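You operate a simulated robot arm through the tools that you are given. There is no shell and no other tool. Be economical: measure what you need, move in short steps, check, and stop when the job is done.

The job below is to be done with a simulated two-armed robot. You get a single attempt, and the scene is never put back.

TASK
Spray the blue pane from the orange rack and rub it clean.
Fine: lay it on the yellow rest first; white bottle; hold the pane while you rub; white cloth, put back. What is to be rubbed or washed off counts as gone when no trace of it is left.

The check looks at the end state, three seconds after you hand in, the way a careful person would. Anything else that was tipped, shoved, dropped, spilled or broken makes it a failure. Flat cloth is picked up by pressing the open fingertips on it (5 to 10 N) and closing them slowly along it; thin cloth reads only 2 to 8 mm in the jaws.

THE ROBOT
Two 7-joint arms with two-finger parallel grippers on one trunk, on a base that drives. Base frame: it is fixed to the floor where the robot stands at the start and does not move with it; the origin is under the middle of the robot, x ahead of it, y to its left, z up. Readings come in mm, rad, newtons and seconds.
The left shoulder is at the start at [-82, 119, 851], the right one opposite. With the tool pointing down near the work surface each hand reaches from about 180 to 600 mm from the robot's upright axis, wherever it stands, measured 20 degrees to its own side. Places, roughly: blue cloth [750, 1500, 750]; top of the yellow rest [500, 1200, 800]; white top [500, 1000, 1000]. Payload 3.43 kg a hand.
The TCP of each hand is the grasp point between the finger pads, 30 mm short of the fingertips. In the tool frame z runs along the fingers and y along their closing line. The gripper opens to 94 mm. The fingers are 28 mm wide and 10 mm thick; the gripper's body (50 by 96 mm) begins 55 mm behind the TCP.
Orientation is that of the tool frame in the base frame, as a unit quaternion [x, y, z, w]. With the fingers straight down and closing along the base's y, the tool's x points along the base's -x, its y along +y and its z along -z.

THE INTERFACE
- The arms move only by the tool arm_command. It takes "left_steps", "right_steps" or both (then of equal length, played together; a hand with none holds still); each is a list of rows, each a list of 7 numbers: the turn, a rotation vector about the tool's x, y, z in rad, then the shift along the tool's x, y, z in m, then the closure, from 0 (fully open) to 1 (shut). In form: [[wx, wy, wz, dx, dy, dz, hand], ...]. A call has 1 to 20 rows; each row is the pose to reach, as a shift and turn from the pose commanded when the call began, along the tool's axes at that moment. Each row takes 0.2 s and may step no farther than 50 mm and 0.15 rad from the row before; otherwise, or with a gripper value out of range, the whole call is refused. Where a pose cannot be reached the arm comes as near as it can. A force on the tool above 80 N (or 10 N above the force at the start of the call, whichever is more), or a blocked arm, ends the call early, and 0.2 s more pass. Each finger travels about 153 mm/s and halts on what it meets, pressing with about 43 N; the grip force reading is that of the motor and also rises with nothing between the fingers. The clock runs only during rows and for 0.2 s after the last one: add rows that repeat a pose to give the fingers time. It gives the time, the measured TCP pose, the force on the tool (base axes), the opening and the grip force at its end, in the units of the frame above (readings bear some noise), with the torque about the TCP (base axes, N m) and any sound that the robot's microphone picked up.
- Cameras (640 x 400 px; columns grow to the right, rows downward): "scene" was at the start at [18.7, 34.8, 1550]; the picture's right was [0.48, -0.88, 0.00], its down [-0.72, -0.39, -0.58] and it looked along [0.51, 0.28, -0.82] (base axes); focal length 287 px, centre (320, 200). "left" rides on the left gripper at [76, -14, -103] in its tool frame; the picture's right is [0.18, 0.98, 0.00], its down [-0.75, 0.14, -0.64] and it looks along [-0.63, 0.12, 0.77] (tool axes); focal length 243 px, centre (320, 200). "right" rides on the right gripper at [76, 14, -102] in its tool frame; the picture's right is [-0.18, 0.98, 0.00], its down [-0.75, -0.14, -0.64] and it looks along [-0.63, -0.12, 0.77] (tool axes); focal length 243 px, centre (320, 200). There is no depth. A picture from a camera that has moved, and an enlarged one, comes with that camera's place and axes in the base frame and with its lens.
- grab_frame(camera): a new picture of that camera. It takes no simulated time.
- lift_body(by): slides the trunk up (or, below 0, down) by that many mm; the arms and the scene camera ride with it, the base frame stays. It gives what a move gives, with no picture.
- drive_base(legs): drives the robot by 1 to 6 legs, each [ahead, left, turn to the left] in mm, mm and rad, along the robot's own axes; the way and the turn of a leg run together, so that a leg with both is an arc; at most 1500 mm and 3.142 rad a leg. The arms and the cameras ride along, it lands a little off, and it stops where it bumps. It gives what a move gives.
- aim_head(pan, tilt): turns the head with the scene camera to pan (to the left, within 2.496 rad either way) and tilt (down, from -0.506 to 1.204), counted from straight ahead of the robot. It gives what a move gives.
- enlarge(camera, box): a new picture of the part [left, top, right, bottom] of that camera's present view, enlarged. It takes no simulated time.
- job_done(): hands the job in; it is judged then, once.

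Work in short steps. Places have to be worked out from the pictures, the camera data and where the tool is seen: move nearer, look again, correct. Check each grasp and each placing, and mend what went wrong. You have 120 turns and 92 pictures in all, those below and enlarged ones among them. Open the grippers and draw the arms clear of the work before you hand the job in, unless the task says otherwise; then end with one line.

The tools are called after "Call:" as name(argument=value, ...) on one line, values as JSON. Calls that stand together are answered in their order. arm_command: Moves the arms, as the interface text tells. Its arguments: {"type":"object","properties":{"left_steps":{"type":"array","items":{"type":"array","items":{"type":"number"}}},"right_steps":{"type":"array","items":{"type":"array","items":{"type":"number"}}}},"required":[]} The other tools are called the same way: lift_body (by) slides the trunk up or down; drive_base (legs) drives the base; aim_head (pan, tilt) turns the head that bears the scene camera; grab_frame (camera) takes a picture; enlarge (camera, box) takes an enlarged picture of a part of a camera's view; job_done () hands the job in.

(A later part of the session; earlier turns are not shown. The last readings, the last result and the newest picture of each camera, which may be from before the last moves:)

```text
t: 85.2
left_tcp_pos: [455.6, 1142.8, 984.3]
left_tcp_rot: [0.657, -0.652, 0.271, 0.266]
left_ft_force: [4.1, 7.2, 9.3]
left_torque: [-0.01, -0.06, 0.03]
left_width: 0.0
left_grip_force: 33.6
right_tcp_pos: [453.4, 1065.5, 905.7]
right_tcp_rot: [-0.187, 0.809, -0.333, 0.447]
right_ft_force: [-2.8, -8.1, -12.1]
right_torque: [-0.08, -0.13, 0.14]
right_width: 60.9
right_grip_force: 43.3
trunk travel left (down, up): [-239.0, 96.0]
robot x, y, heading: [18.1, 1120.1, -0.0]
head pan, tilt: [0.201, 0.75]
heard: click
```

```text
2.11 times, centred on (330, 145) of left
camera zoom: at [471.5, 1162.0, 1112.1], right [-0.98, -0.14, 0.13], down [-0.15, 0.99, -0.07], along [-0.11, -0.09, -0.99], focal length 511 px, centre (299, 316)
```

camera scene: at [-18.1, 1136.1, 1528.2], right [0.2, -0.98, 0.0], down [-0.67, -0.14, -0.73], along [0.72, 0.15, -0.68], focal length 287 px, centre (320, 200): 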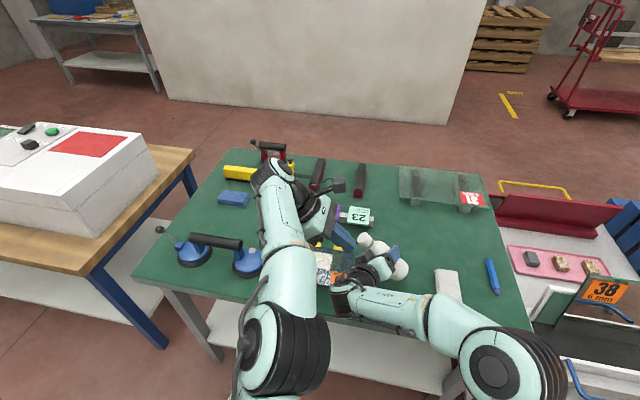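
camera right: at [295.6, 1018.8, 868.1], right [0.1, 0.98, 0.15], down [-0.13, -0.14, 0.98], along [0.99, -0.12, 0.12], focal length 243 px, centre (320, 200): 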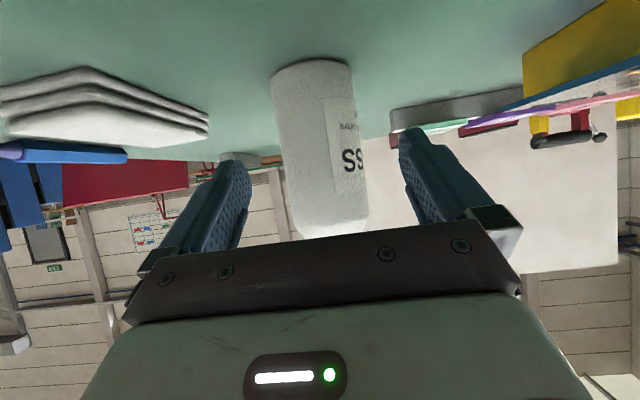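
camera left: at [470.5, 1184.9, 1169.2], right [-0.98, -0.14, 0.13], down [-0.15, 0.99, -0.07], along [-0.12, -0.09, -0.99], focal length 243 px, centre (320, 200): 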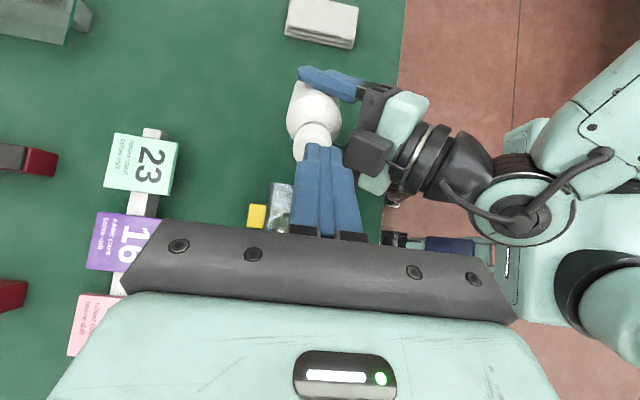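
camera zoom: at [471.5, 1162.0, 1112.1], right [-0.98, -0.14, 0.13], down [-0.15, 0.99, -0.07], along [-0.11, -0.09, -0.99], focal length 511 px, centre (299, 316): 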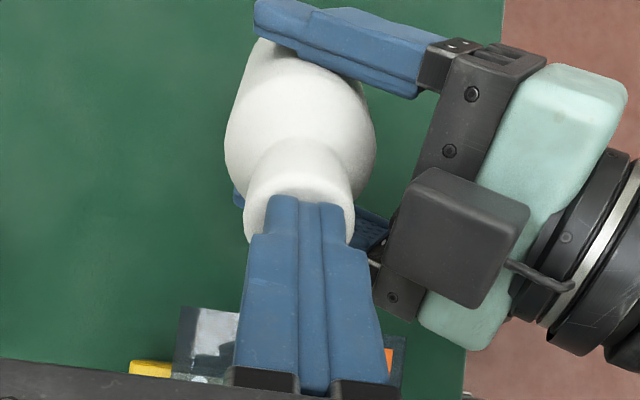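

A click at ≈12 N: the top went down. Release it and look at the pane for spray.

Call:
arm_command(left_steps=[[0, 0, 0, 0, 0, -0.006, 1], [0, 0, 0, 0, 0, -0.012, 1], [0, 0, 0, 0, 0, -0.012, 1]])

Call:
enlarge(camera="scene", box=[290, 230, 400, 310])

```text
t: 86.0
left_tcp_pos: [456.1, 1150.8, 990.3]
left_tcp_rot: [0.655, -0.653, 0.269, 0.267]
left_ft_force: [-0.3, 0.5, 0.1]
left_torque: [0.01, 0.02, 0.01]
left_width: 0.0
left_grip_force: 32.9
right_tcp_pos: [453.8, 1065.9, 905.9]
right_tcp_rot: [-0.186, 0.808, -0.333, 0.449]
right_ft_force: [-0.2, 1.0, -4.0]
right_torque: [0.04, 0.01, -0.01]
right_width: 61.1
right_grip_force: 42.8
trunk travel left (down, up): [-239.0, 96.0]
robot x, y, heading: [20.5, 1121.2, 0.004]
head pan, tilt: [0.201, 0.75]
```

```text
5.00 times, centred on (345, 270) of scene
camera zoom: at [55.6, 1136.1, 1528.2], right [0.2, -0.98, 0.0], down [-0.67, -0.14, -0.73], along [0.72, 0.15, -0.68], focal length 1437 px, centre (195, -150)
```

zoom: 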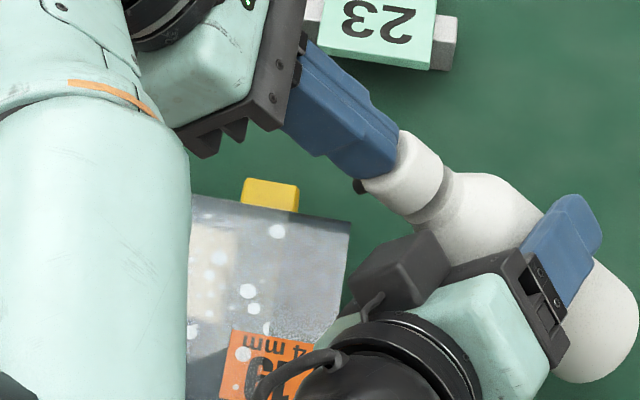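

Droplets landed on the pane, some on the smear. Draw the left hand back to see the full spray pattern.

Call:
arm_command(left_steps=[[0, 0, 0, 0, 0, -0.04, 1], [0, 0, 0, -0.02, 0, -0.08, 1], [0, 0, 0, -0.03, 0.04, -0.11, 1], [0, 0, 0, -0.03, 0.08, -0.12, 1]])

Call:
enlarge(camera="scene", box=[250, 210, 400, 310])

Call:
grab_frame(camera="left")

```text
refused: row 3 steps farther than a row can; nothing moved
```

```text
4.00 times, centred on (325, 260) of scene
camera zoom: at [55.6, 1136.1, 1528.2], right [0.2, -0.98, 0.0], down [-0.67, -0.14, -0.73], along [0.72, 0.15, -0.68], focal length 1150 px, centre (300, -40)
```

zoom: 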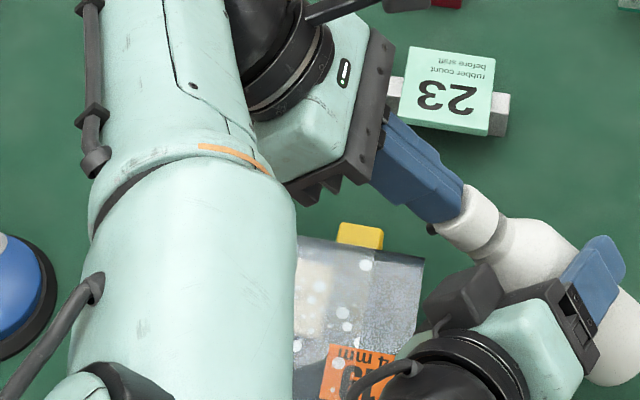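

```text
34 pictures are left
camera left: at [471.2, 1169.0, 1118.9], right [-0.98, -0.13, 0.13], down [-0.14, 0.99, -0.07], along [-0.12, -0.09, -0.99], focal length 243 px, centre (320, 200)
```

left: 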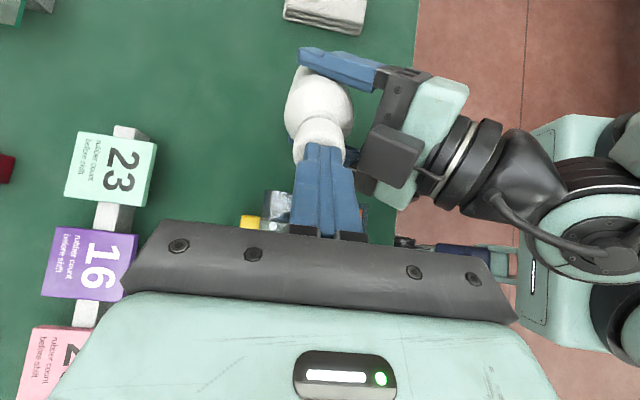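

The aim line hits the smear centre, but I'll give one more press for full coverage.

Call:
arm_command(left_steps=[[0, 0, 0, 0, 0, 0.005, 1], [0, 0, 0, 0, 0, 0.009, 1], [0, 0, 0, 0, 0, 0.0125, 1], [0, 0, 0, 0, 0, 0.0125, 1], [0, 0, 0, 0, 0, 0.005, 1], [0, 0, 0, 0, 0, -0.01, 1], [0, 0, 0, 0, 0, -0.05, 1], [0, 0, 0, 0, 0, -0.09, 1]])

```text
t: 87.8
left_tcp_pos: [436.2, 1206.4, 1056.7]
left_tcp_rot: [0.655, -0.653, 0.269, 0.268]
left_ft_force: [0.6, -0.2, -0.1]
left_torque: [0.0, -0.02, 0.0]
left_width: 0.0
left_grip_force: 33.1
left hand out of reach, approached as far as the arm can: row 7, 8
right_tcp_pos: [453.2, 1066.0, 905.9]
right_tcp_rot: [-0.187, 0.808, -0.331, 0.449]
right_ft_force: [-0.6, -0.4, -3.6]
right_torque: [0.04, 0.01, 0.01]
right_width: 61.0
right_grip_force: 43.0
trunk travel left (down, up): [-239.0, 96.0]
robot x, y, heading: [17.3, 1119.6, 0.001]
head pan, tilt: [0.201, 0.75]
heard: click
```

Second click. Now untilt the bottle and bring it back above its place.

Call:
arm_command(right_steps=[[-0.069, 0, 0.111, 0.001, -0.011, 0.005, 1], [-0.139, 0, 0.222, 0.002, -0.022, 0.01, 1], [-0.208, 0, 0.333, 0.003, -0.033, 0.016, 1], [-0.277, 0, 0.444, 0.004, -0.044, 0.021, 1], [-0.347, 0, 0.555, 0.005, -0.055, 0.026, 1], [-0.416, 0, 0.666, 0.005, -0.065, 0.0315, 1], [-0.416, 0, 0.666, 0.005, -0.065, 0.0315, 1]])

Call:
enlarge(camera="scene", box=[270, 220, 470, 360])

```text
t: 89.4
left_tcp_pos: [437.2, 1206.4, 1057.7]
left_tcp_rot: [0.655, -0.653, 0.27, 0.267]
left_ft_force: [-0.6, 0.0, -0.7]
left_torque: [0.0, 0.03, 0.02]
left_width: 0.1
left_grip_force: 33.1
right_tcp_pos: [476.8, 1003.4, 935.8]
right_tcp_rot: [-0.001, 0.875, 0.003, 0.485]
right_ft_force: [0.2, 0.1, -2.9]
right_torque: [0.01, 0.01, 0.01]
right_width: 61.1
right_grip_force: 42.9
trunk travel left (down, up): [-239.0, 96.0]
robot x, y, heading: [21.1, 1118.5, 0.002]
head pan, tilt: [0.201, 0.75]
```

```text
2.86 times, centred on (370, 290) of scene
camera zoom: at [55.7, 1136.4, 1528.2], right [0.2, -0.98, 0.0], down [-0.67, -0.14, -0.73], along [0.72, 0.15, -0.68], focal length 821 px, centre (177, -57)
```

zoom: 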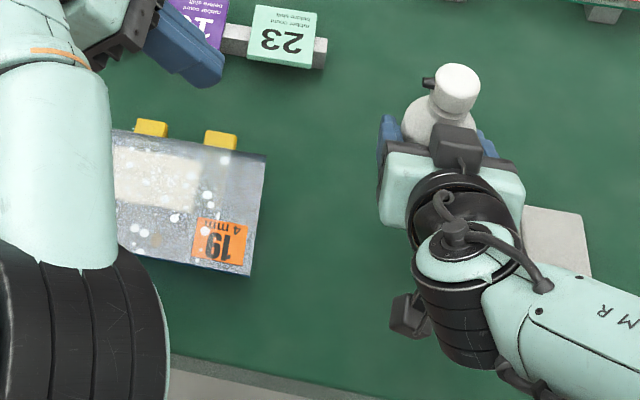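

Spray spots are on and around the smear, all on the pane. Lower the bottle to its place (tool +x/+z now is down).

Call:
arm_command(right_steps=[[0, 0, 0, 0.016, 0, 0.01, 1], [0, 0, 0, 0.032, 0, 0.02, 1], [0, 0, 0, 0.043, 0, 0.027, 1], [0, 0, 0, 0.047, 0, 0.0295, 1], [0, 0, 0, 0.0495, 0, 0.031, 1]])

```text
t: 90.6
left_tcp_pos: [435.7, 1207.1, 1057.2]
left_tcp_rot: [0.656, -0.653, 0.269, 0.267]
left_ft_force: [-0.6, -0.1, 0.4]
left_torque: [0.01, 0.03, -0.01]
left_width: 0.0
left_grip_force: 33.7
right_tcp_pos: [477.5, 1003.6, 877.8]
right_tcp_rot: [0.0, 0.875, 0.001, 0.484]
right_ft_force: [0.2, -0.6, -2.8]
right_torque: [0.01, 0.01, -0.04]
right_width: 60.9
right_grip_force: 43.0
trunk travel left (down, up): [-239.0, 96.0]
robot x, y, heading: [16.0, 1119.3, 0.008]
head pan, tilt: [0.201, 0.75]
```

Nearly down, still carrying weight (−2.8 N). Lower in 1 mm steps until it rests.

Call:
arm_command(right_steps=[[0, 0, 0, 0.001, 0, 0.0005, 1], [0, 0, 0, 0.0017, 0, 0.001, 1], [0, 0, 0, 0.0025, 0, 0.0016, 1]])

```text
t: 91.4
left_tcp_pos: [435.3, 1207.0, 1057.4]
left_tcp_rot: [0.656, -0.653, 0.27, 0.267]
left_ft_force: [-0.3, 0.4, -0.4]
left_torque: [-0.02, 0.01, 0.01]
left_width: 0.0
left_grip_force: 33.0
right_tcp_pos: [478.1, 1004.0, 876.8]
right_tcp_rot: [-0.002, 0.873, 0.003, 0.487]
right_ft_force: [-4.8, -0.5, 10.7]
right_torque: [-0.3, 0.5, -0.09]
right_width: 61.0
right_grip_force: 42.7
trunk travel left (down, up): [-239.0, 96.0]
robot x, y, heading: [18.7, 1124.4, 0.001]
head pan, tilt: [0.201, 0.75]
```

It rests on the table. Open and draw straight back.

Call:
arm_command(right_steps=[[0, 0, 0, 0, 0, 0, 0.3], [0, 0, 0, 0, 0, 0, 0.2], [0, 0, 0, 0, 0, 0, 0.1], [0, 0, 0, 0, 0, 0, 0], [0, 0, 0, 0, 0, 0, 0], [0, 0, 0, 0.013, 0, -0.021, 0], [0, 0, 0, 0.029, 0, -0.046, 0], [0, 0, 0, 0.045, 0, -0.072, 0], [0, 0, 0, 0.06, 0, -0.097, 0], [0, 0, 0, 0.05, 0, -0.12, 0], [0, 0, 0, 0.02, 0, -0.14, 0]])

Call:
enlarge(camera="scene", box=[270, 200, 510, 360])

```text
t: 93.8
left_tcp_pos: [435.1, 1206.6, 1057.2]
left_tcp_rot: [0.655, -0.653, 0.27, 0.267]
left_ft_force: [0.7, 0.4, -0.1]
left_torque: [0.01, -0.01, -0.01]
left_width: 0.0
left_grip_force: 33.2
right_tcp_pos: [347.2, 1003.9, 934.1]
right_tcp_rot: [-0.001, 0.875, 0.003, 0.485]
right_ft_force: [-0.8, 1.3, 1.0]
right_torque: [0.0, -0.01, 0.01]
right_width: 94.0
right_grip_force: 0.1
right hand out of reach, approached as far as the arm can: row 10
trunk travel left (down, up): [-239.0, 96.0]
robot x, y, heading: [16.1, 1117.9, 0.004]
head pan, tilt: [0.201, 0.75]
```

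```text
2.50 times, centred on (390, 280) of scene
camera zoom: at [54.0, 1136.4, 1528.2], right [0.2, -0.98, 0.0], down [-0.67, -0.14, -0.73], along [0.72, 0.15, -0.68], focal length 718 px, centre (145, 0)
```

zoom: 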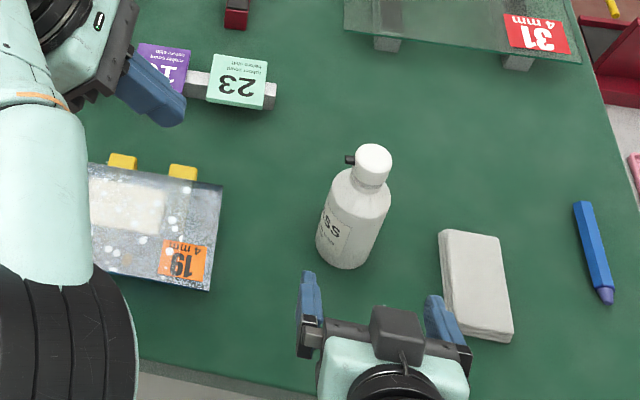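

Bottle stands where it was. Cloth pad estimate: x 416–521, y 845–900, centre [469,872]. Turn the right hand down again and move over it.

Call:
arm_command(right_steps=[[0, 0.145, 0, -0.006, -0.018, 0.004, 0], [0, 0.29, 0, -0.012, -0.036, 0.008, 0], [0, 0.435, 0, -0.02, -0.054, 0.012, 0.1], [0, 0.58, 0, -0.028, -0.072, 0.016, 0.2], [0, 0.725, 0, -0.034, -0.09, 0.02, 0.3], [0, 0.87, 0, -0.042, -0.108, 0.024, 0.4], [0, 1.012, 0, -0.0485, -0.124, 0.0286, 0.45], [0, 1.012, 0, -0.0485, -0.124, 0.0286, 0.45]])

Call:
grab_frame(camera="right")

```text
t: 95.6
left_tcp_pos: [435.8, 1206.8, 1056.9]
left_tcp_rot: [0.656, -0.653, 0.27, 0.267]
left_ft_force: [0.5, -0.9, -0.8]
left_torque: [0.01, 0.0, 0.0]
left_width: 0.0
left_grip_force: 32.4
right_tcp_pos: [398.9, 879.1, 959.1]
right_tcp_rot: [-0.002, 1.0, 0.001, -0.001]
right_ft_force: [-0.1, 0.8, -0.3]
right_torque: [0.03, 0.0, -0.02]
right_width: 51.6
right_grip_force: 0.1
trunk travel left (down, up): [-239.0, 96.0]
robot x, y, heading: [17.3, 1119.9, 0.004]
head pan, tilt: [0.201, 0.75]
```

```text
31 pictures are left
camera right: at [323.0, 894.2, 1061.8], right [0.18, 0.98, 0.0], down [0.76, -0.14, 0.64], along [0.63, -0.11, -0.77], focal length 243 px, centre (320, 200)
```

right: 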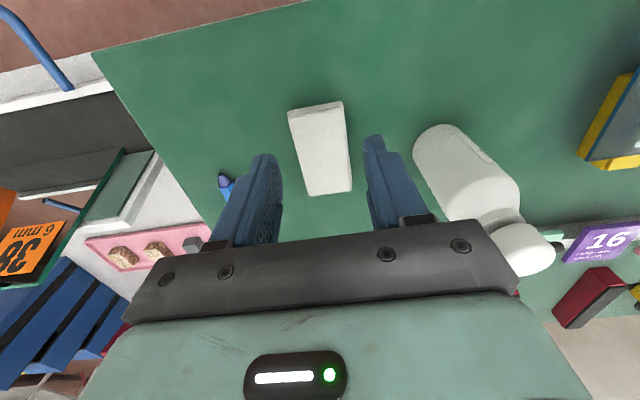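

Cloth centre averages to [462,874]. Move above it with jaws at ~32 mm and descend to just over it.

Call:
arm_command(right_steps=[[0, 0, 0, -0.031, -0.003, 0, 0.55], [0, 0, 0, -0.062, -0.005, 0, 0.65], [0, 0, 0, -0.062, -0.005, 0.04, 0.66], [0, 0, 0, -0.062, -0.005, 0.08, 0.66], [0, 0, 0, -0.062, -0.005, 0.095, 0.66]])

Call:
arm_command(right_steps=[[0, 0, 0, 0, 0, 0.003, 0.66], [0, 0, 0, 0, 0, 0.006, 0.66], [0, 0, 0, 0, 0, 0.009, 0.66]])

```text
t: 96.8
left_tcp_pos: [436.2, 1206.5, 1056.8]
left_tcp_rot: [0.656, -0.653, 0.269, 0.267]
left_ft_force: [0.0, 0.2, 0.6]
left_torque: [0.0, 0.02, -0.01]
left_width: 0.0
left_grip_force: 33.0
right_tcp_pos: [460.2, 875.0, 864.4]
right_tcp_rot: [-0.002, 1.0, 0.002, 0.0]
right_ft_force: [0.3, 0.7, 0.3]
right_torque: [-0.02, -0.01, 0.01]
right_width: 31.9
right_grip_force: 0.0
trunk travel left (down, up): [-239.0, 96.0]
robot x, y, heading: [20.2, 1119.6, 0.001]
head pan, tilt: [0.201, 0.75]
```

```text
t: 97.6
left_tcp_pos: [436.7, 1206.8, 1056.8]
left_tcp_rot: [0.656, -0.653, 0.27, 0.266]
left_ft_force: [-0.1, 0.4, 0.2]
left_torque: [-0.03, 0.0, 0.03]
left_width: 0.0
left_grip_force: 32.8
right_tcp_pos: [460.4, 875.8, 853.0]
right_tcp_rot: [-0.002, 1.0, 0.001, 0.0]
right_ft_force: [-0.2, -0.3, -0.1]
right_torque: [0.0, 0.01, -0.03]
right_width: 31.8
right_grip_force: 0.1
trunk travel left (down, up): [-239.0, 96.0]
robot x, y, heading: [17.1, 1117.8, 0.004]
head pan, tilt: [0.201, 0.75]
```

Tips at z≈823, no contact. Continue in 2 mm steps until 5–10 N.

Call:
arm_command(right_steps=[[0, 0, 0, 0, 0, 0.002, 0.66], [0, 0, 0, 0, 0, 0.004, 0.66], [0, 0, 0, 0, 0, 0.006, 0.66]])

```text
t: 98.4
left_tcp_pos: [433.8, 1207.1, 1058.5]
left_tcp_rot: [0.655, -0.653, 0.27, 0.267]
left_ft_force: [-0.1, -0.1, 0.9]
left_torque: [0.01, 0.01, -0.03]
left_width: 0.0
left_grip_force: 33.0
right_tcp_pos: [460.9, 875.7, 853.9]
right_tcp_rot: [-0.001, 1.0, 0.001, 0.006]
right_ft_force: [-3.1, -3.7, 38.8]
right_torque: [-0.26, 0.37, -0.03]
right_width: 31.9
right_grip_force: 0.0
trunk travel left (down, up): [-239.0, 96.0]
robot x, y, heading: [18.0, 1122.7, 0.003]
head pan, tilt: [0.201, 0.75]
```

Stiff contact at tip z≈823 (39 N now). Back off 4.7 mm of command to ≈8 N, then close slowly.

Call:
arm_command(right_steps=[[0, 0, 0, 0, 0, -0.0025, 0.66], [0, 0, 0, 0, 0, -0.0047, 0.66], [0, 0, 0, 0, 0, -0.0047, 0.66]])

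```text
t: 99.2
left_tcp_pos: [434.8, 1206.3, 1058.4]
left_tcp_rot: [0.655, -0.654, 0.269, 0.266]
left_ft_force: [0.4, -0.2, 1.3]
left_torque: [0.01, 0.01, 0.02]
left_width: 0.0
left_grip_force: 33.5
right_tcp_pos: [461.8, 876.9, 853.8]
right_tcp_rot: [-0.002, 1.0, 0.001, 0.001]
right_ft_force: [4.3, -4.4, 18.2]
right_torque: [-0.2, -0.12, -0.06]
right_width: 32.0
right_grip_force: 0.1
trunk travel left (down, up): [-239.0, 96.0]
robot x, y, heading: [17.2, 1118.3, 0.002]
head pan, tilt: [0.201, 0.75]
```

Call:
arm_command(right_steps=[[0, 0, 0, 0, 0, -0.0012, 0.66], [0, 0, 0, 0, 0, -0.0012, 0.7], [0, 0, 0, 0, 0, -0.0012, 0.74], [0, 0, 0, 0, 0, -0.0012, 0.78], [0, 0, 0, 0, 0, -0.0012, 0.82], [0, 0, 0, 0, 0, -0.0012, 0.86], [0, 0, 0, 0, 0, -0.0012, 0.9], [0, 0, 0, 0, 0, -0.0012, 0.94], [0, 0, 0, 0, 0, -0.0012, 1], [0, 0, 0, 0, 0, -0.0012, 1], [0, 0, 0, 0, 0, -0.0012, 1]])

Call:
enlarge(camera="right", box=[180, 80, 460, 260])

```text
t: 101.6
left_tcp_pos: [436.4, 1207.1, 1057.3]
left_tcp_rot: [0.656, -0.653, 0.269, 0.267]
left_ft_force: [0.0, 0.0, 0.8]
left_torque: [0.02, -0.02, -0.01]
left_width: 0.1
left_grip_force: 32.6
right_tcp_pos: [460.8, 876.4, 853.6]
right_tcp_rot: [-0.002, 1.0, 0.001, 0.0]
right_ft_force: [-0.5, 0.0, 0.5]
right_torque: [-0.03, 0.0, 0.0]
right_width: 0.0
right_grip_force: 33.0
trunk travel left (down, up): [-239.0, 96.0]
robot x, y, heading: [18.2, 1119.2, 0.004]
head pan, tilt: [0.201, 0.75]
```

```text
2.22 times, centred on (320, 170) of right
camera zoom: at [385.1, 890.7, 956.9], right [0.18, 0.98, 0.0], down [0.75, -0.14, 0.64], along [0.63, -0.11, -0.77], focal length 539 px, centre (320, 267)
```

zoom: 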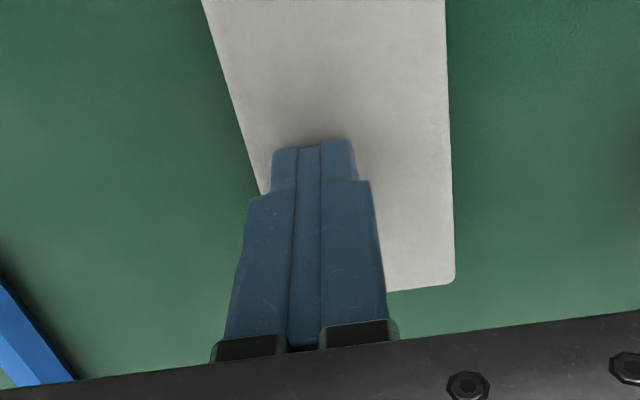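

Not pinched — the folded cloth is a stiff pad about 59 mm wide, centre y≈885. I'll grip it whole across its sides: rise, open, shift +9 mm, and lower astride it.

Call:
arm_command(right_steps=[[0, 0, 0, 0, 0, -0.02, 1], [0, 0, 0, 0, 0.009, -0.03, 0.5], [0, 0, 0, 0, 0.009, -0.03, 0], [0, 0, 0, 0, 0.009, -0.03, 0]])

Call:
enlarge(camera="right", box=[140, 60, 500, 260])

```text
t: 102.6
left_tcp_pos: [435.6, 1206.8, 1057.7]
left_tcp_rot: [0.656, -0.653, 0.269, 0.267]
left_ft_force: [0.5, 0.2, 0.8]
left_torque: [-0.01, -0.03, -0.02]
left_width: 0.0
left_grip_force: 32.9
right_tcp_pos: [461.9, 885.9, 884.2]
right_tcp_rot: [-0.002, 1.0, 0.001, 0.0]
right_ft_force: [0.3, 1.4, 0.4]
right_torque: [0.01, 0.01, 0.0]
right_width: 94.1
right_grip_force: 0.1
trunk travel left (down, up): [-239.0, 96.0]
robot x, y, heading: [18.9, 1119.0, 0.004]
head pan, tilt: [0.201, 0.75]
```

```text
1.78 times, centred on (320, 160) of right
camera zoom: at [385.1, 899.8, 987.1], right [0.18, 0.98, 0.0], down [0.75, -0.14, 0.64], along [0.63, -0.11, -0.77], focal length 431 px, centre (320, 271)
```

zoom: 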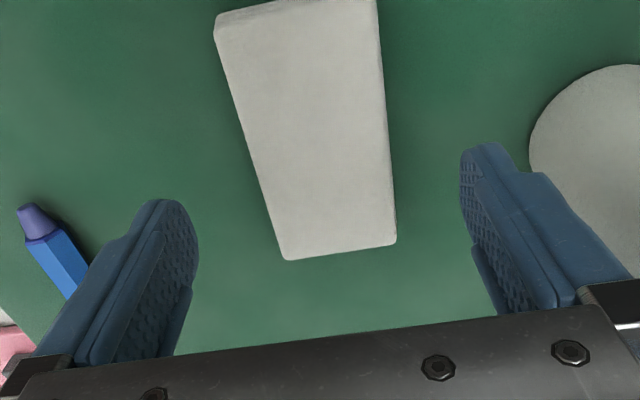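

Pad measured: x 412–508, y 861–914. Lower astride (TCP z≈842) and close.

Call:
arm_command(right_steps=[[0, 0, 0, 0, 0.0015, 0.02, 0], [0, 0, 0, 0, 0.0015, 0.042, 0], [0, 0, 0, 0, 0.0015, 0.042, 0.2], [0, 0, 0, 0, 0.0015, 0.042, 0.32], [0, 0, 0, 0, 0.0015, 0.042, 0.4], [0, 0, 0, 0, 0.0015, 0.042, 0.5], [0, 0, 0, 0, 0.0015, 0.042, 0.7], [0, 0, 0, 0, 0.0015, 0.042, 1], [0, 0, 0, 0, 0.0015, 0.042, 1], [0, 0, 0, 0, 0.0015, 0.042, 1]])

Call:
enlarge(camera="right", box=[140, 60, 500, 260])

```text
t: 104.8
left_tcp_pos: [437.1, 1206.1, 1057.2]
left_tcp_rot: [0.655, -0.653, 0.269, 0.267]
left_ft_force: [-0.2, -0.1, -0.2]
left_torque: [0.01, 0.01, 0.0]
left_width: 0.0
left_grip_force: 32.7
right_tcp_pos: [462.3, 888.1, 841.6]
right_tcp_rot: [-0.001, 1.0, 0.002, 0.001]
right_ft_force: [-0.4, 0.1, -0.5]
right_torque: [-0.03, 0.0, 0.0]
right_width: 58.7
right_grip_force: 42.6
trunk travel left (down, up): [-239.0, 96.0]
robot x, y, heading: [23.1, 1117.5, 0.01]
head pan, tilt: [0.201, 0.75]
```

```text
1.78 times, centred on (320, 160) of right
camera zoom: at [385.9, 901.1, 944.4], right [0.18, 0.98, 0.0], down [0.75, -0.14, 0.64], along [0.63, -0.11, -0.77], focal length 431 px, centre (320, 271)
```

zoom: 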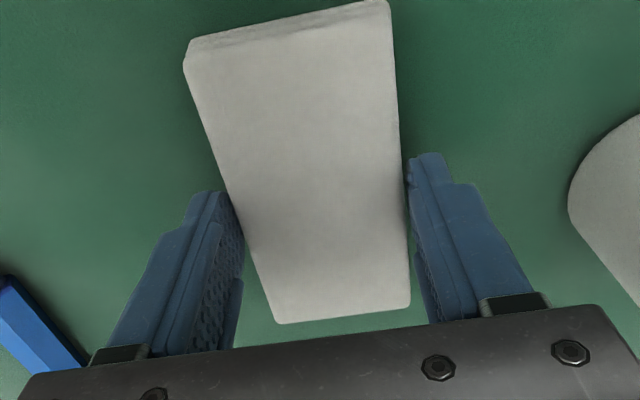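

Cloth gripped whole (58.7 mm, 42 N); put-back pose is TCP [462,888,842]. To let the left hand grip the pane's near edge while the right rubs, I'll stand further back and turned left 0.6 rad. First lift the cloth and untilt the left hand.

Call:
arm_command(left_steps=[[0, -0.13, 0, 0, 0, 0, 1], [0, -0.26, 0, 0, 0, 0, 1], [0, -0.39, 0, 0, 0.01, 0, 1], [0, -0.52, 0, 0, 0.02, 0, 1], [0, -0.65, 0, 0, 0.03, 0, 0.7], [0, -0.785, 0, 0, 0.04, 0, 0.64]], right_steps=[[0, 0, 0, 0, 0, -0.03, 1], [0, 0, 0, 0, 0, -0.065, 1], [0, 0, 0, 0, 0, -0.1, 1], [0, 0, 0, 0.01, 0, -0.135, 1], [0, 0, 0, 0.03, 0, -0.17, 1], [0, 0, 0, 0.05, 0, -0.2, 1]])

Call:
drive_base(legs=[[-148, 0, 0], [0, 91, 0], [0, 0, 0.6]])

Call:
aim_head(pan=-0.4, tilt=0.8)

Call:
grab_frame(camera="scene")

```text
t: 106.2
left_tcp_pos: [395.9, 1206.1, 1056.5]
left_tcp_rot: [0.709, -0.705, -0.003, -0.005]
left_ft_force: [0.2, 0.6, -0.3]
left_torque: [-0.02, -0.03, 0.02]
left_width: 33.8
left_grip_force: 0.1
right_tcp_pos: [409.7, 884.3, 1042.3]
right_tcp_rot: [-0.002, 1.0, 0.002, 0.0]
right_ft_force: [0.0, 0.3, -0.4]
right_torque: [0.0, 0.02, 0.0]
right_width: 58.7
right_grip_force: 43.5
trunk travel left (down, up): [-239.0, 96.0]
robot x, y, heading: [18.2, 1118.2, 0.004]
head pan, tilt: [0.201, 0.75]
```

```text
t: 110.3
left_tcp_pos: [134.7, 1497.0, 1055.7]
left_tcp_rot: [0.887, -0.462, -0.003, -0.002]
left_ft_force: [0.2, 0.2, -0.5]
left_torque: [0.03, 0.0, -0.04]
left_width: 33.9
left_grip_force: 0.0
right_tcp_pos: [328.1, 1241.0, 1043.2]
right_tcp_rot: [-0.3, 0.954, 0.0, -0.001]
right_ft_force: [-0.4, 0.8, -0.3]
right_torque: [-0.01, 0.01, 0.03]
right_width: 58.6
right_grip_force: 42.7
trunk travel left (down, up): [-239.0, 96.0]
robot x, y, heading: [-129.8, 1216.9, 0.606]
head pan, tilt: [0.201, 0.75]
```

```text
t: 111.3
left_tcp_pos: [134.9, 1497.0, 1056.7]
left_tcp_rot: [0.887, -0.461, -0.003, -0.003]
left_ft_force: [-0.3, -1.0, 0.0]
left_torque: [-0.01, 0.0, -0.05]
left_width: 33.7
left_grip_force: 0.0
right_tcp_pos: [328.5, 1241.9, 1043.2]
right_tcp_rot: [-0.3, 0.954, 0.001, 0.0]
right_ft_force: [1.0, -0.5, -0.2]
right_torque: [0.02, 0.01, -0.03]
right_width: 58.9
right_grip_force: 43.1
trunk travel left (down, up): [-239.0, 96.0]
robot x, y, heading: [-128.3, 1205.7, 0.609]
head pan, tilt: [-0.4, 0.799]
```

```text
27 pictures are left
camera scene: at [-85.2, 1202.2, 1524.2], right [0.21, -0.98, 0.0], down [-0.7, -0.15, -0.7], along [0.68, 0.15, -0.72], focal length 287 px, centre (320, 200)
```

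scene: 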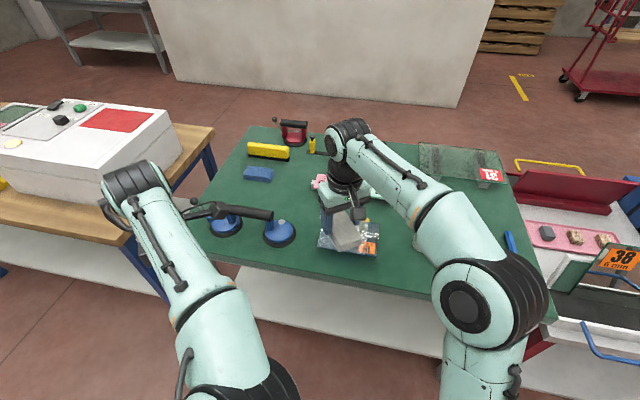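

Both arms are clear. Move the right hand (with cloth) above the smear, and yaw the left hand back toward +x while bringing it nearer.

Call:
arm_command(left_steps=[[0, 0, 0.121, 0.04, 0, 0, 0.64], [0, 0, 0.242, 0.08, 0, 0, 0.64], [0, 0, 0.363, 0.12, 0, 0, 0.64], [0, 0, 0.485, 0.16, -0.001, 0, 0.64], [0, 0, 0.606, 0.2, -0.001, 0, 0.64]], right_steps=[[0, 0, 0, -0.021, -0.014, 0, 1], [0, 0, 0, -0.043, -0.027, 0, 1], [0, 0, 0, -0.064, -0.041, 0.01, 1], [0, 0, 0, -0.086, -0.055, 0.02, 1], [0, 0, 0, -0.107, -0.0685, 0.033, 1]])

```text
t: 112.5
left_tcp_pos: [250.3, 1332.7, 1055.9]
left_tcp_rot: [0.709, -0.705, -0.004, 0.0]
left_ft_force: [-0.3, -0.8, -0.5]
left_torque: [0.02, 0.0, 0.01]
left_width: 34.0
left_grip_force: 0.2
right_tcp_pos: [437.8, 1244.5, 1009.4]
right_tcp_rot: [-0.3, 0.954, 0.002, -0.001]
right_ft_force: [-0.5, 0.1, 0.3]
right_torque: [-0.01, -0.01, -0.01]
right_width: 58.7
right_grip_force: 42.7
right hand out of reach, approached as far as the arm can: row 5
trunk travel left (down, up): [-239.0, 96.0]
robot x, y, heading: [-130.8, 1212.1, 0.609]
head pan, tilt: [-0.4, 0.799]
```

Now pitch the left hand to horizontal while bringing it to about [300,1262,985].

Call:
arm_command(left_steps=[[0.145, 0, 0, 0.007, -0.005, 0.007, 0.64], [0.29, 0, 0, 0.014, -0.01, 0.014, 0.64], [0.435, 0, 0, 0.021, -0.015, 0.021, 0.64], [0.58, 0, 0, 0.028, -0.02, 0.028, 0.64], [0.725, 0, 0, 0.035, -0.025, 0.035, 0.64], [0.87, 0, 0, 0.042, -0.03, 0.042, 0.64], [1.015, 0, 0, 0.049, -0.035, 0.049, 0.64], [1.16, 0, 0, 0.056, -0.04, 0.056, 0.64], [1.305, 0, 0, 0.063, -0.045, 0.063, 0.64], [1.45, 0, 0, 0.07, -0.05, 0.07, 0.64], [1.5, 0, 0, 0.07, -0.05, 0.07, 0.64]])

```text
t: 114.5
left_tcp_pos: [292.1, 1357.9, 964.5]
left_tcp_rot: [0.626, -0.532, 0.378, -0.427]
left_ft_force: [-0.2, -0.6, 0.1]
left_torque: [0.01, -0.05, -0.01]
left_width: 33.7
left_grip_force: 0.0
right_tcp_pos: [437.7, 1245.4, 1010.9]
right_tcp_rot: [-0.299, 0.954, 0.001, 0.0]
right_ft_force: [0.2, 0.2, 0.1]
right_torque: [0.01, 0.02, 0.02]
right_width: 58.8
right_grip_force: 42.9
trunk travel left (down, up): [-239.0, 96.0]
robot x, y, heading: [-125.3, 1210.8, 0.609]
head pan, tilt: [-0.4, 0.799]
stopped in row 9 (left hand): the arm was blocked; the commanded pose is now the measured one
```

Blocked again; see what the left arm touches.

Call:
grab_frame(camera="scene")

```text
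26 pictures are left
camera scene: at [-85.3, 1202.5, 1524.3], right [0.21, -0.98, 0.0], down [-0.7, -0.15, -0.7], along [0.68, 0.14, -0.72], focal length 287 px, centre (320, 200)
```

scene: 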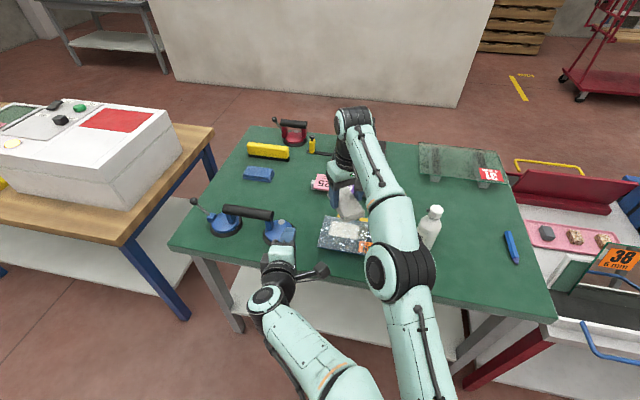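

No collision visible; the wrist was just poorly placed, as before. Move toward [330,1224,905] while squaring, which worked before.

Call:
arm_command(left_steps=[[0.03, 0.014, 0.005, 0.023, 0.008, 0.007, 0.64], [0.08, 0.04, 0.014, 0.046, 0.016, 0.013, 0.64], [0.13, 0.06, 0.022, 0.069, 0.025, 0.02, 0.64], [0.19, 0.09, 0.031, 0.092, 0.034, 0.026, 0.64], [0.25, 0.118, 0.041, 0.115, 0.043, 0.032, 0.64], [0.3, 0.142, 0.0495, 0.137, 0.0525, 0.0385, 0.64], [0.3, 0.142, 0.0495, 0.137, 0.0525, 0.0385, 0.64]])

```text
t: 116.3
left_tcp_pos: [340.9, 1307.7, 980.3]
left_tcp_rot: [0.562, -0.513, 0.448, -0.469]
left_ft_force: [-0.1, 0.6, 0.2]
left_torque: [-0.03, -0.02, 0.03]
left_width: 33.9
left_grip_force: 0.0
left hand out of reach, approached as far as the arm can: row 3, 4, 5, 6, 7
right_tcp_pos: [438.1, 1243.1, 1009.1]
right_tcp_rot: [-0.299, 0.954, 0.001, 0.0]
right_ft_force: [-0.1, -0.1, 0.0]
right_torque: [0.01, -0.01, -0.02]
right_width: 58.8
right_grip_force: 43.2
trunk travel left (down, up): [-239.0, 96.0]
robot x, y, heading: [-129.2, 1210.0, 0.612]
head pan, tilt: [-0.4, 0.799]
stopped in row 7 (left hand): the arm was blocked; the commanded pose is now the measured one
```

The crossing posture is blocked by the arm's own limits. New plan: square the robot again and hold the pane by pressing the closed left fingertips on the clean far strip directly over a bar (≈[498,1257]), tilted in from the left, while rubbing with the pad from the near side. First unpitch the left hand and raise the trunk.

Call:
arm_command(left_steps=[[-0.1, 0, 0, -0.006, -0.005, -0.01, 0.64], [-0.24, 0, 0, -0.012, -0.01, -0.02, 0.64], [-0.38, 0, 0, -0.018, -0.015, -0.03, 0.64], [-0.52, 0, 0, -0.024, -0.02, -0.04, 0.7], [-0.66, 0, 0, -0.03, -0.025, -0.05, 0.8], [-0.8, 0, 0, -0.036, -0.03, -0.06, 0.9], [-0.94, 0, 0, -0.042, -0.035, -0.06, 1], [-1.08, 0, 0, -0.048, -0.04, -0.06, 1], [-1.22, 0, 0, -0.054, -0.045, -0.06, 1], [-1.36, 0, 0, -0.06, -0.05, -0.06, 1], [-1.42, 0, 0, -0.06, -0.05, -0.06, 1]])

Call:
lift_body(by=90)

Call:
drive_base(legs=[[0, 0, -0.61]])

```text
t: 118.7
left_tcp_pos: [270.0, 1365.6, 1031.9]
left_tcp_rot: [0.732, -0.682, 0.005, 0.012]
left_ft_force: [0.4, -0.1, 0.2]
left_torque: [0.01, 0.02, 0.04]
left_width: 0.0
left_grip_force: 33.2
left hand out of reach, approached as far as the arm can: row 10, 11
right_tcp_pos: [438.7, 1244.5, 1009.9]
right_tcp_rot: [-0.3, 0.954, 0.0, 0.0]
right_ft_force: [-0.2, 0.6, -0.9]
right_torque: [-0.02, 0.02, 0.01]
right_width: 58.7
right_grip_force: 43.4
trunk travel left (down, up): [-239.0, 96.0]
robot x, y, heading: [-128.2, 1210.0, 0.613]
head pan, tilt: [-0.4, 0.799]
```

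```text
t: 119.9
left_tcp_pos: [269.1, 1365.6, 1120.5]
left_tcp_rot: [0.73, -0.683, 0.006, 0.012]
left_ft_force: [-1.3, -0.3, -1.0]
left_torque: [-0.03, 0.01, 0.01]
left_width: 0.3
left_grip_force: 32.8
right_tcp_pos: [436.0, 1244.2, 1100.1]
right_tcp_rot: [-0.299, 0.954, 0.0, -0.001]
right_ft_force: [0.0, -0.9, -0.1]
right_torque: [0.01, 0.01, -0.01]
right_width: 58.8
right_grip_force: 42.8
trunk travel left (down, up): [-329.0, 6.0]
robot x, y, heading: [-126.0, 1213.9, 0.607]
head pan, tilt: [-0.4, 0.799]
```

```text
t: 122.0
left_tcp_pos: [287.8, 1110.5, 1120.8]
left_tcp_rot: [-0.492, 0.87, -0.002, -0.013]
left_ft_force: [0.2, -0.3, 0.5]
left_torque: [-0.02, -0.01, -0.01]
left_width: 0.0
left_grip_force: 32.9
right_tcp_pos: [356.4, 915.0, 1101.2]
right_tcp_rot: [-0.001, 1.0, 0.001, 0.0]
right_ft_force: [0.1, 0.3, 1.0]
right_torque: [0.0, 0.01, -0.01]
right_width: 58.8
right_grip_force: 42.8
trunk travel left (down, up): [-329.0, 6.0]
robot x, y, heading: [-126.0, 1210.0, -0.002]
head pan, tilt: [-0.4, 0.799]
```

Squared up, both hands high. Bring the left hand back to its own side with tool x=−Y, then drive to about (40,1150).

Call:
arm_command(left_steps=[[0, 0, -0.108, -0.034, 0.013, 0, 1], [0, 0, -0.216, -0.068, 0.027, 0, 1], [0, 0, -0.324, -0.102, 0.04, 0, 1], [0, 0, -0.432, -0.136, 0.054, 0, 1], [0, 0, -0.54, -0.17, 0.067, 0, 1]])

Call:
drive_base(legs=[[166, -60, 0]])

Call:
lift_body(by=-110)

```text
t: 123.2
left_tcp_pos: [316.1, 1292.6, 1117.0]
left_tcp_rot: [0.707, -0.707, -0.001, 0.012]
left_ft_force: [0.2, -0.3, 0.0]
left_torque: [0.03, -0.03, 0.04]
left_width: 0.0
left_grip_force: 32.9
right_tcp_pos: [355.2, 915.3, 1099.5]
right_tcp_rot: [0.0, 1.0, 0.001, 0.0]
right_ft_force: [0.0, 0.3, 0.0]
right_torque: [-0.01, 0.01, -0.01]
right_width: 58.8
right_grip_force: 43.3
trunk travel left (down, up): [-329.0, 6.0]
robot x, y, heading: [-128.8, 1210.5, -0.0]
head pan, tilt: [-0.4, 0.799]
```

```text
t: 124.7
left_tcp_pos: [476.0, 1229.7, 1116.4]
left_tcp_rot: [-0.706, 0.708, 0.001, -0.012]
left_ft_force: [0.1, 0.0, 0.0]
left_torque: [-0.01, 0.02, -0.02]
left_width: 0.0
left_grip_force: 33.3
right_tcp_pos: [516.3, 855.2, 1100.5]
right_tcp_rot: [0.001, 1.0, 0.001, 0.0]
right_ft_force: [0.4, 0.6, -0.6]
right_torque: [-0.01, 0.01, 0.01]
right_width: 59.0
right_grip_force: 43.1
trunk travel left (down, up): [-329.0, 6.0]
robot x, y, heading: [32.2, 1148.4, 0.001]
head pan, tilt: [-0.4, 0.799]
```

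```text
t: 126.1
left_tcp_pos: [477.1, 1231.7, 1007.4]
left_tcp_rot: [0.707, -0.707, -0.002, 0.012]
left_ft_force: [-0.3, 0.5, 0.0]
left_torque: [-0.01, 0.01, -0.01]
left_width: 0.1
left_grip_force: 33.0
right_tcp_pos: [516.3, 855.7, 990.2]
right_tcp_rot: [0.0, 1.0, 0.001, -0.001]
right_ft_force: [0.1, 0.4, 0.1]
right_torque: [-0.01, -0.02, -0.02]
right_width: 58.4
right_grip_force: 42.8
trunk travel left (down, up): [-219.0, 116.0]
robot x, y, heading: [32.4, 1151.5, 0.003]
head pan, tilt: [-0.4, 0.799]
```

Tilt the left hand 0.6 rad and bring its tips to ~20 mm above [498,1257].

Call:
arm_command(left_steps=[[0, 0.12, 0, -0.008, -0.004, 0.02, 1], [0, 0.24, 0, -0.016, -0.008, 0.044, 1], [0, 0.36, 0, -0.025, -0.012, 0.068, 1], [0, 0.48, 0, -0.033, -0.017, 0.092, 1], [0, 0.6, 0, -0.042, -0.021, 0.112, 1], [0, 0.6, 0, -0.042, -0.021, 0.112, 1]])

Call:
aim_head(pan=0.15, tilt=0.9)

Call:
enlarge(camera="scene", box=[220, 150, 420, 290])

Call:
enlarge(camera="left", box=[200, 40, 480, 240])

```text
t: 127.5
left_tcp_pos: [455.7, 1239.1, 920.3]
left_tcp_rot: [0.681, -0.679, 0.187, 0.2]
left_ft_force: [0.5, -0.7, 0.1]
left_torque: [0.01, 0.02, 0.01]
left_width: 0.0
left_grip_force: 33.2
left hand out of reach, approached as far as the arm can: row 2, 3, 4, 5, 6
right_tcp_pos: [515.0, 855.6, 990.7]
right_tcp_rot: [0.001, 1.0, 0.001, 0.0]
right_ft_force: [-0.8, -0.2, -0.6]
right_torque: [0.0, -0.01, 0.02]
right_width: 58.7
right_grip_force: 43.2
trunk travel left (down, up): [-219.0, 116.0]
robot x, y, heading: [32.8, 1142.9, -0.002]
head pan, tilt: [-0.4, 0.799]
```

```text
t: 128.4
left_tcp_pos: [456.2, 1238.7, 920.9]
left_tcp_rot: [0.681, -0.678, 0.188, 0.202]
left_ft_force: [-0.5, 1.6, -0.1]
left_torque: [0.02, 0.01, 0.03]
left_width: 0.2
left_grip_force: 33.4
right_tcp_pos: [515.6, 855.5, 990.0]
right_tcp_rot: [0.001, 1.0, 0.001, 0.0]
right_ft_force: [0.4, -0.3, -0.2]
right_torque: [0.04, 0.03, 0.02]
right_width: 58.8
right_grip_force: 43.3
trunk travel left (down, up): [-219.0, 116.0]
robot x, y, heading: [35.9, 1150.3, 0.006]
head pan, tilt: [0.15, 0.901]
```

```text
2.86 times, centred on (320, 220) of scene
camera zoom: at [64.3, 1161.6, 1496.7], right [0.15, -0.99, 0.0], down [-0.78, -0.12, -0.62], along [0.61, 0.09, -0.78], focal length 821 px, centre (320, 143)
```

zoom: 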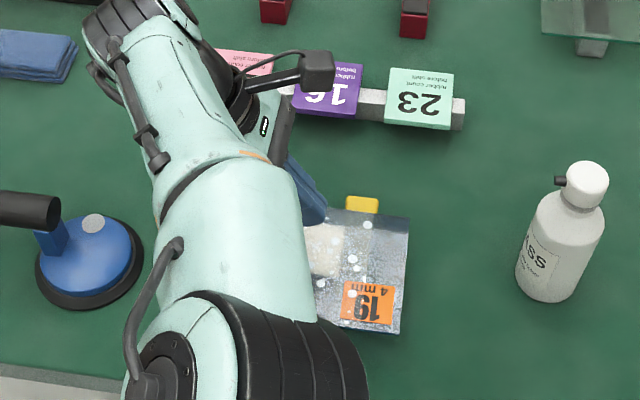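

```text
2.00 times, centred on (340, 140) of left
camera zoom: at [474.3, 1228.6, 1048.4], right [-0.98, -0.15, 0.12], down [-0.14, 0.98, 0.15], along [-0.14, 0.13, -0.98], focal length 485 px, centre (280, 320)
```

zoom: 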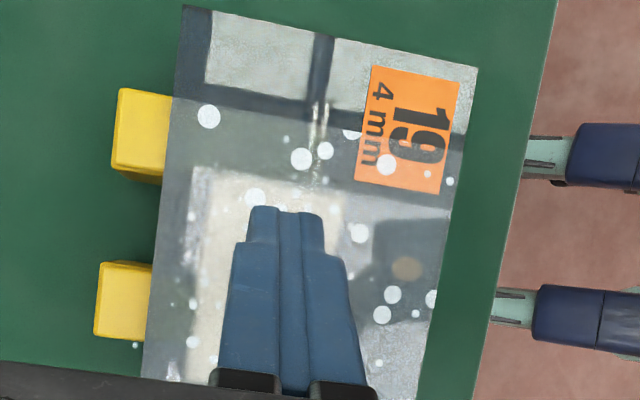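

Useful view: smear x≈428–490, y≈1200–1287, spray drops around; bar 1 lies at y≈1256, bar 2 at 1188. The left hand needs more reach, so I roll it 90° about its own axis (home roll), which allows more.

Call:
arm_command(left_steps=[[0, 0, 0.14, 0, 0, -0.005, 1], [0, 0, 0.28, 0, 0, -0.01, 1], [0, 0, 0.42, 0, 0, -0.015, 1], [0, 0, 0.56, 0, 0, -0.02, 1], [0, 0, 0.7, 0, 0, -0.02, 1], [0, 0, 0.84, 0, 0, -0.02, 1], [0, 0, 0.98, 0, 0, -0.02, 1], [0, 0, 1.12, 0, 0, -0.02, 1], [0, 0, 1.26, 0, 0, -0.02, 1], [0, 0, 1.4, 0, 0, -0.02, 1], [0, 0, 1.5708, 0, 0, -0.02, 1]])

```text
refused: row 11 steps farther than a row can; nothing moved
```

Call:
arm_command(left_steps=[[0, 0, 0.145, 0, 0, -0.005, 1], [0, 0, 0.29, 0, 0, -0.01, 1], [0, 0, 0.435, 0, 0, -0.015, 1], [0, 0, 0.58, 0, 0, -0.02, 1], [0, 0, 0.725, 0, 0, -0.02, 1], [0, 0, 0.87, 0, 0, -0.02, 1], [0, 0, 1.015, 0, 0, -0.02, 1], [0, 0, 1.16, 0, 0, -0.02, 1], [0, 0, 1.3, 0, 0, -0.02, 1], [0, 0, 1.44, 0, 0, -0.02, 1], [0, 0, 1.5708, 0, 0, -0.02, 1]])

```text
t: 130.8
left_tcp_pos: [458.5, 1234.8, 951.0]
left_tcp_rot: [-0.001, 0.962, -0.274, -0.009]
left_ft_force: [-0.4, 0.1, 0.4]
left_torque: [-0.02, -0.03, 0.01]
left_width: 0.0
left_grip_force: 33.0
left hand out of reach, approached as far as the arm can: row 2, 3, 4, 5, 6, 7, 8, 9, 10, 11
right_tcp_pos: [515.7, 855.2, 988.9]
right_tcp_rot: [0.0, 1.0, 0.002, 0.0]
right_ft_force: [-0.4, 0.1, -0.5]
right_torque: [0.0, -0.01, -0.01]
right_width: 58.7
right_grip_force: 43.4
trunk travel left (down, up): [-219.0, 116.0]
robot x, y, heading: [31.0, 1151.9, -0.004]
head pan, tilt: [0.15, 0.901]
```

Rolled. Now move the tips to just above [490,1268].

Call:
arm_command(left_steps=[[0, 0, 0, -0.008, 0.019, 0.0075, 1], [0, 0, 0, -0.016, 0.038, 0.015, 1], [0, 0, 0, -0.024, 0.057, 0.0225, 1], [0, 0, 0, -0.0315, 0.076, 0.03, 1], [0, 0, 0, -0.0315, 0.076, 0.03, 1]])

Call:
enlarge(camera="left", box=[180, 40, 460, 240])

```text
t: 132.1
left_tcp_pos: [444.6, 1252.6, 896.1]
left_tcp_rot: [-0.001, 0.961, -0.275, -0.01]
left_ft_force: [0.2, -0.3, -0.2]
left_torque: [0.02, -0.01, 0.01]
left_width: 0.1
left_grip_force: 32.8
left hand out of reach, approached as far as the arm can: row 1, 2, 3, 4, 5
right_tcp_pos: [516.4, 854.6, 989.5]
right_tcp_rot: [0.001, 1.0, 0.001, 0.0]
right_ft_force: [-0.5, -0.1, 0.0]
right_torque: [0.0, -0.03, 0.0]
right_width: 58.6
right_grip_force: 43.2
trunk travel left (down, up): [-219.0, 116.0]
robot x, y, heading: [31.8, 1148.4, 0.005]
head pan, tilt: [0.15, 0.901]
```

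```text
2.00 times, centred on (320, 140) of left
camera zoom: at [370.8, 1295.3, 993.8], right [-0.19, 0.84, -0.52], down [0.76, 0.46, 0.46], along [0.62, -0.31, -0.72], focal length 485 px, centre (320, 320)
```

zoom: 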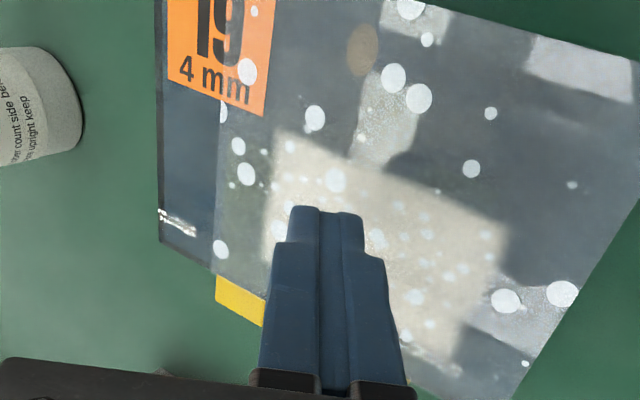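

The left arm can't get far enough in this tilt, and free clean area exists on the right side of the pane. Better: let the left hand rub and the right hand hold at the clean right side over bar 2. I'll put the cloth down briefly on free table at [368,1085] for the left hand to take. First raise and untilt the left hand.

Call:
arm_command(left_steps=[[0, 0, 0, 0, -0.004, -0.035, 1], [-0.14, 0, 0, 0, -0.008, -0.07, 1], [-0.28, 0, 0, 0, -0.012, -0.105, 1], [-0.42, 0, 0, 0, -0.0175, -0.142, 1], [-0.555, 0, 0, 0.02, -0.0175, -0.142, 1]], right_steps=[[0, 0, 0, 0.03, 0.03, 0, 1], [0, 0, 0, 0.06, 0.06, 0, 1], [0, 0, 0, 0.09, 0.09, 0, 1], [0, 0, 0, 0.12, 0.12, 0, 1], [0, 0, 0, 0.145, 0.155, 0, 1]])

```text
t: 133.2
left_tcp_pos: [429.3, 1311.0, 1027.4]
left_tcp_rot: [0.001, 1.0, 0.0, -0.008]
left_ft_force: [0.1, -1.3, 0.0]
left_torque: [-0.02, -0.01, 0.02]
left_width: 0.0
left_grip_force: 32.5
right_tcp_pos: [369.6, 1010.3, 991.6]
right_tcp_rot: [0.001, 1.0, 0.001, 0.001]
right_ft_force: [0.1, 0.2, -0.7]
right_torque: [0.01, -0.03, 0.0]
right_width: 58.5
right_grip_force: 43.4
trunk travel left (down, up): [-219.0, 116.0]
robot x, y, heading: [34.8, 1149.9, 0.005]
head pan, tilt: [0.15, 0.901]
```

Right hand: move to [368,1085] and lower the pad to just above the table.

Call:
arm_command(right_steps=[[0, 0, 0, 0, 0.04, 0, 1], [0, 0, 0, 0.001, 0.075, 0, 1], [0, 0, 0, 0.001, 0.075, 0.045, 1], [0, 0, 0, 0.001, 0.075, 0.09, 1], [0, 0, 0, 0.001, 0.075, 0.13, 1], [0, 0, 0, 0.001, 0.075, 0.144, 1], [0, 0, 0, 0.001, 0.075, 0.147, 1], [0, 0, 0, 0.001, 0.075, 0.15, 1]])

```text
t: 135.1
left_tcp_pos: [429.9, 1309.5, 1027.9]
left_tcp_rot: [0.001, 1.0, -0.001, -0.01]
left_ft_force: [0.0, -0.2, 0.0]
left_torque: [0.01, -0.02, 0.01]
left_width: 0.2
left_grip_force: 32.6
right_tcp_pos: [371.0, 1085.8, 840.0]
right_tcp_rot: [-0.001, 1.0, 0.001, 0.001]
right_ft_force: [1.1, -0.3, 0.7]
right_torque: [-0.06, -0.1, -0.02]
right_width: 58.9
right_grip_force: 43.1
trunk travel left (down, up): [-219.0, 116.0]
robot x, y, heading: [33.8, 1151.9, -0.002]
head pan, tilt: [0.15, 0.901]
```

The pad is at the table. Open, rise, and take the right hand aside; look at the pad.

Call:
arm_command(right_steps=[[0, 0, 0, 0, 0, 0, 0.36], [0, 0, 0, 0, 0, 0, 0.3], [0, 0, 0, 0, 0, 0, 0.2], [0, 0, 0, 0, 0, 0, 0.1], [0, 0, 0, 0, 0, -0.04, 0.1], [0, 0, 0, 0, 0, -0.09, 0.1], [0, 0, 0, 0, 0, -0.14, 0.1], [0, 0, 0, 0, -0.04, -0.16, 0.5], [0, 0, 0, 0, -0.08, -0.18, 1], [0, 0, 0, 0, -0.12, -0.18, 1], [0, 0, 0, 0, -0.16, -0.18, 1]])

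Call:
enlarge(camera="scene", box=[230, 160, 450, 330])

```text
t: 137.4
left_tcp_pos: [429.2, 1309.4, 1026.6]
left_tcp_rot: [0.0, 1.0, -0.001, -0.009]
left_ft_force: [-0.2, 0.0, 0.4]
left_torque: [0.0, -0.02, 0.02]
left_width: 0.1
left_grip_force: 33.1
right_tcp_pos: [368.8, 924.5, 1021.0]
right_tcp_rot: [0.001, 1.0, 0.002, 0.0]
right_ft_force: [0.0, -0.2, 0.2]
right_torque: [-0.01, 0.01, -0.03]
right_width: 0.1
right_grip_force: 32.8
trunk travel left (down, up): [-219.0, 116.0]
robot x, y, heading: [34.5, 1150.2, 0.001]
head pan, tilt: [0.15, 0.901]
```

```text
2.35 times, centred on (340, 245) of scene
camera zoom: at [64.2, 1161.2, 1496.7], right [0.15, -0.99, 0.0], down [-0.77, -0.12, -0.62], along [0.61, 0.09, -0.78], focal length 676 px, centre (273, 94)
```

zoom: 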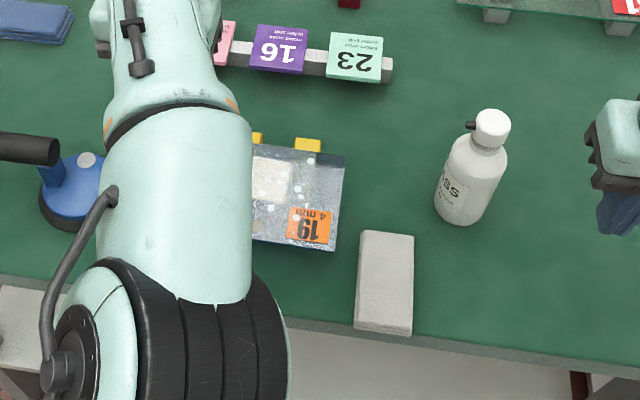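

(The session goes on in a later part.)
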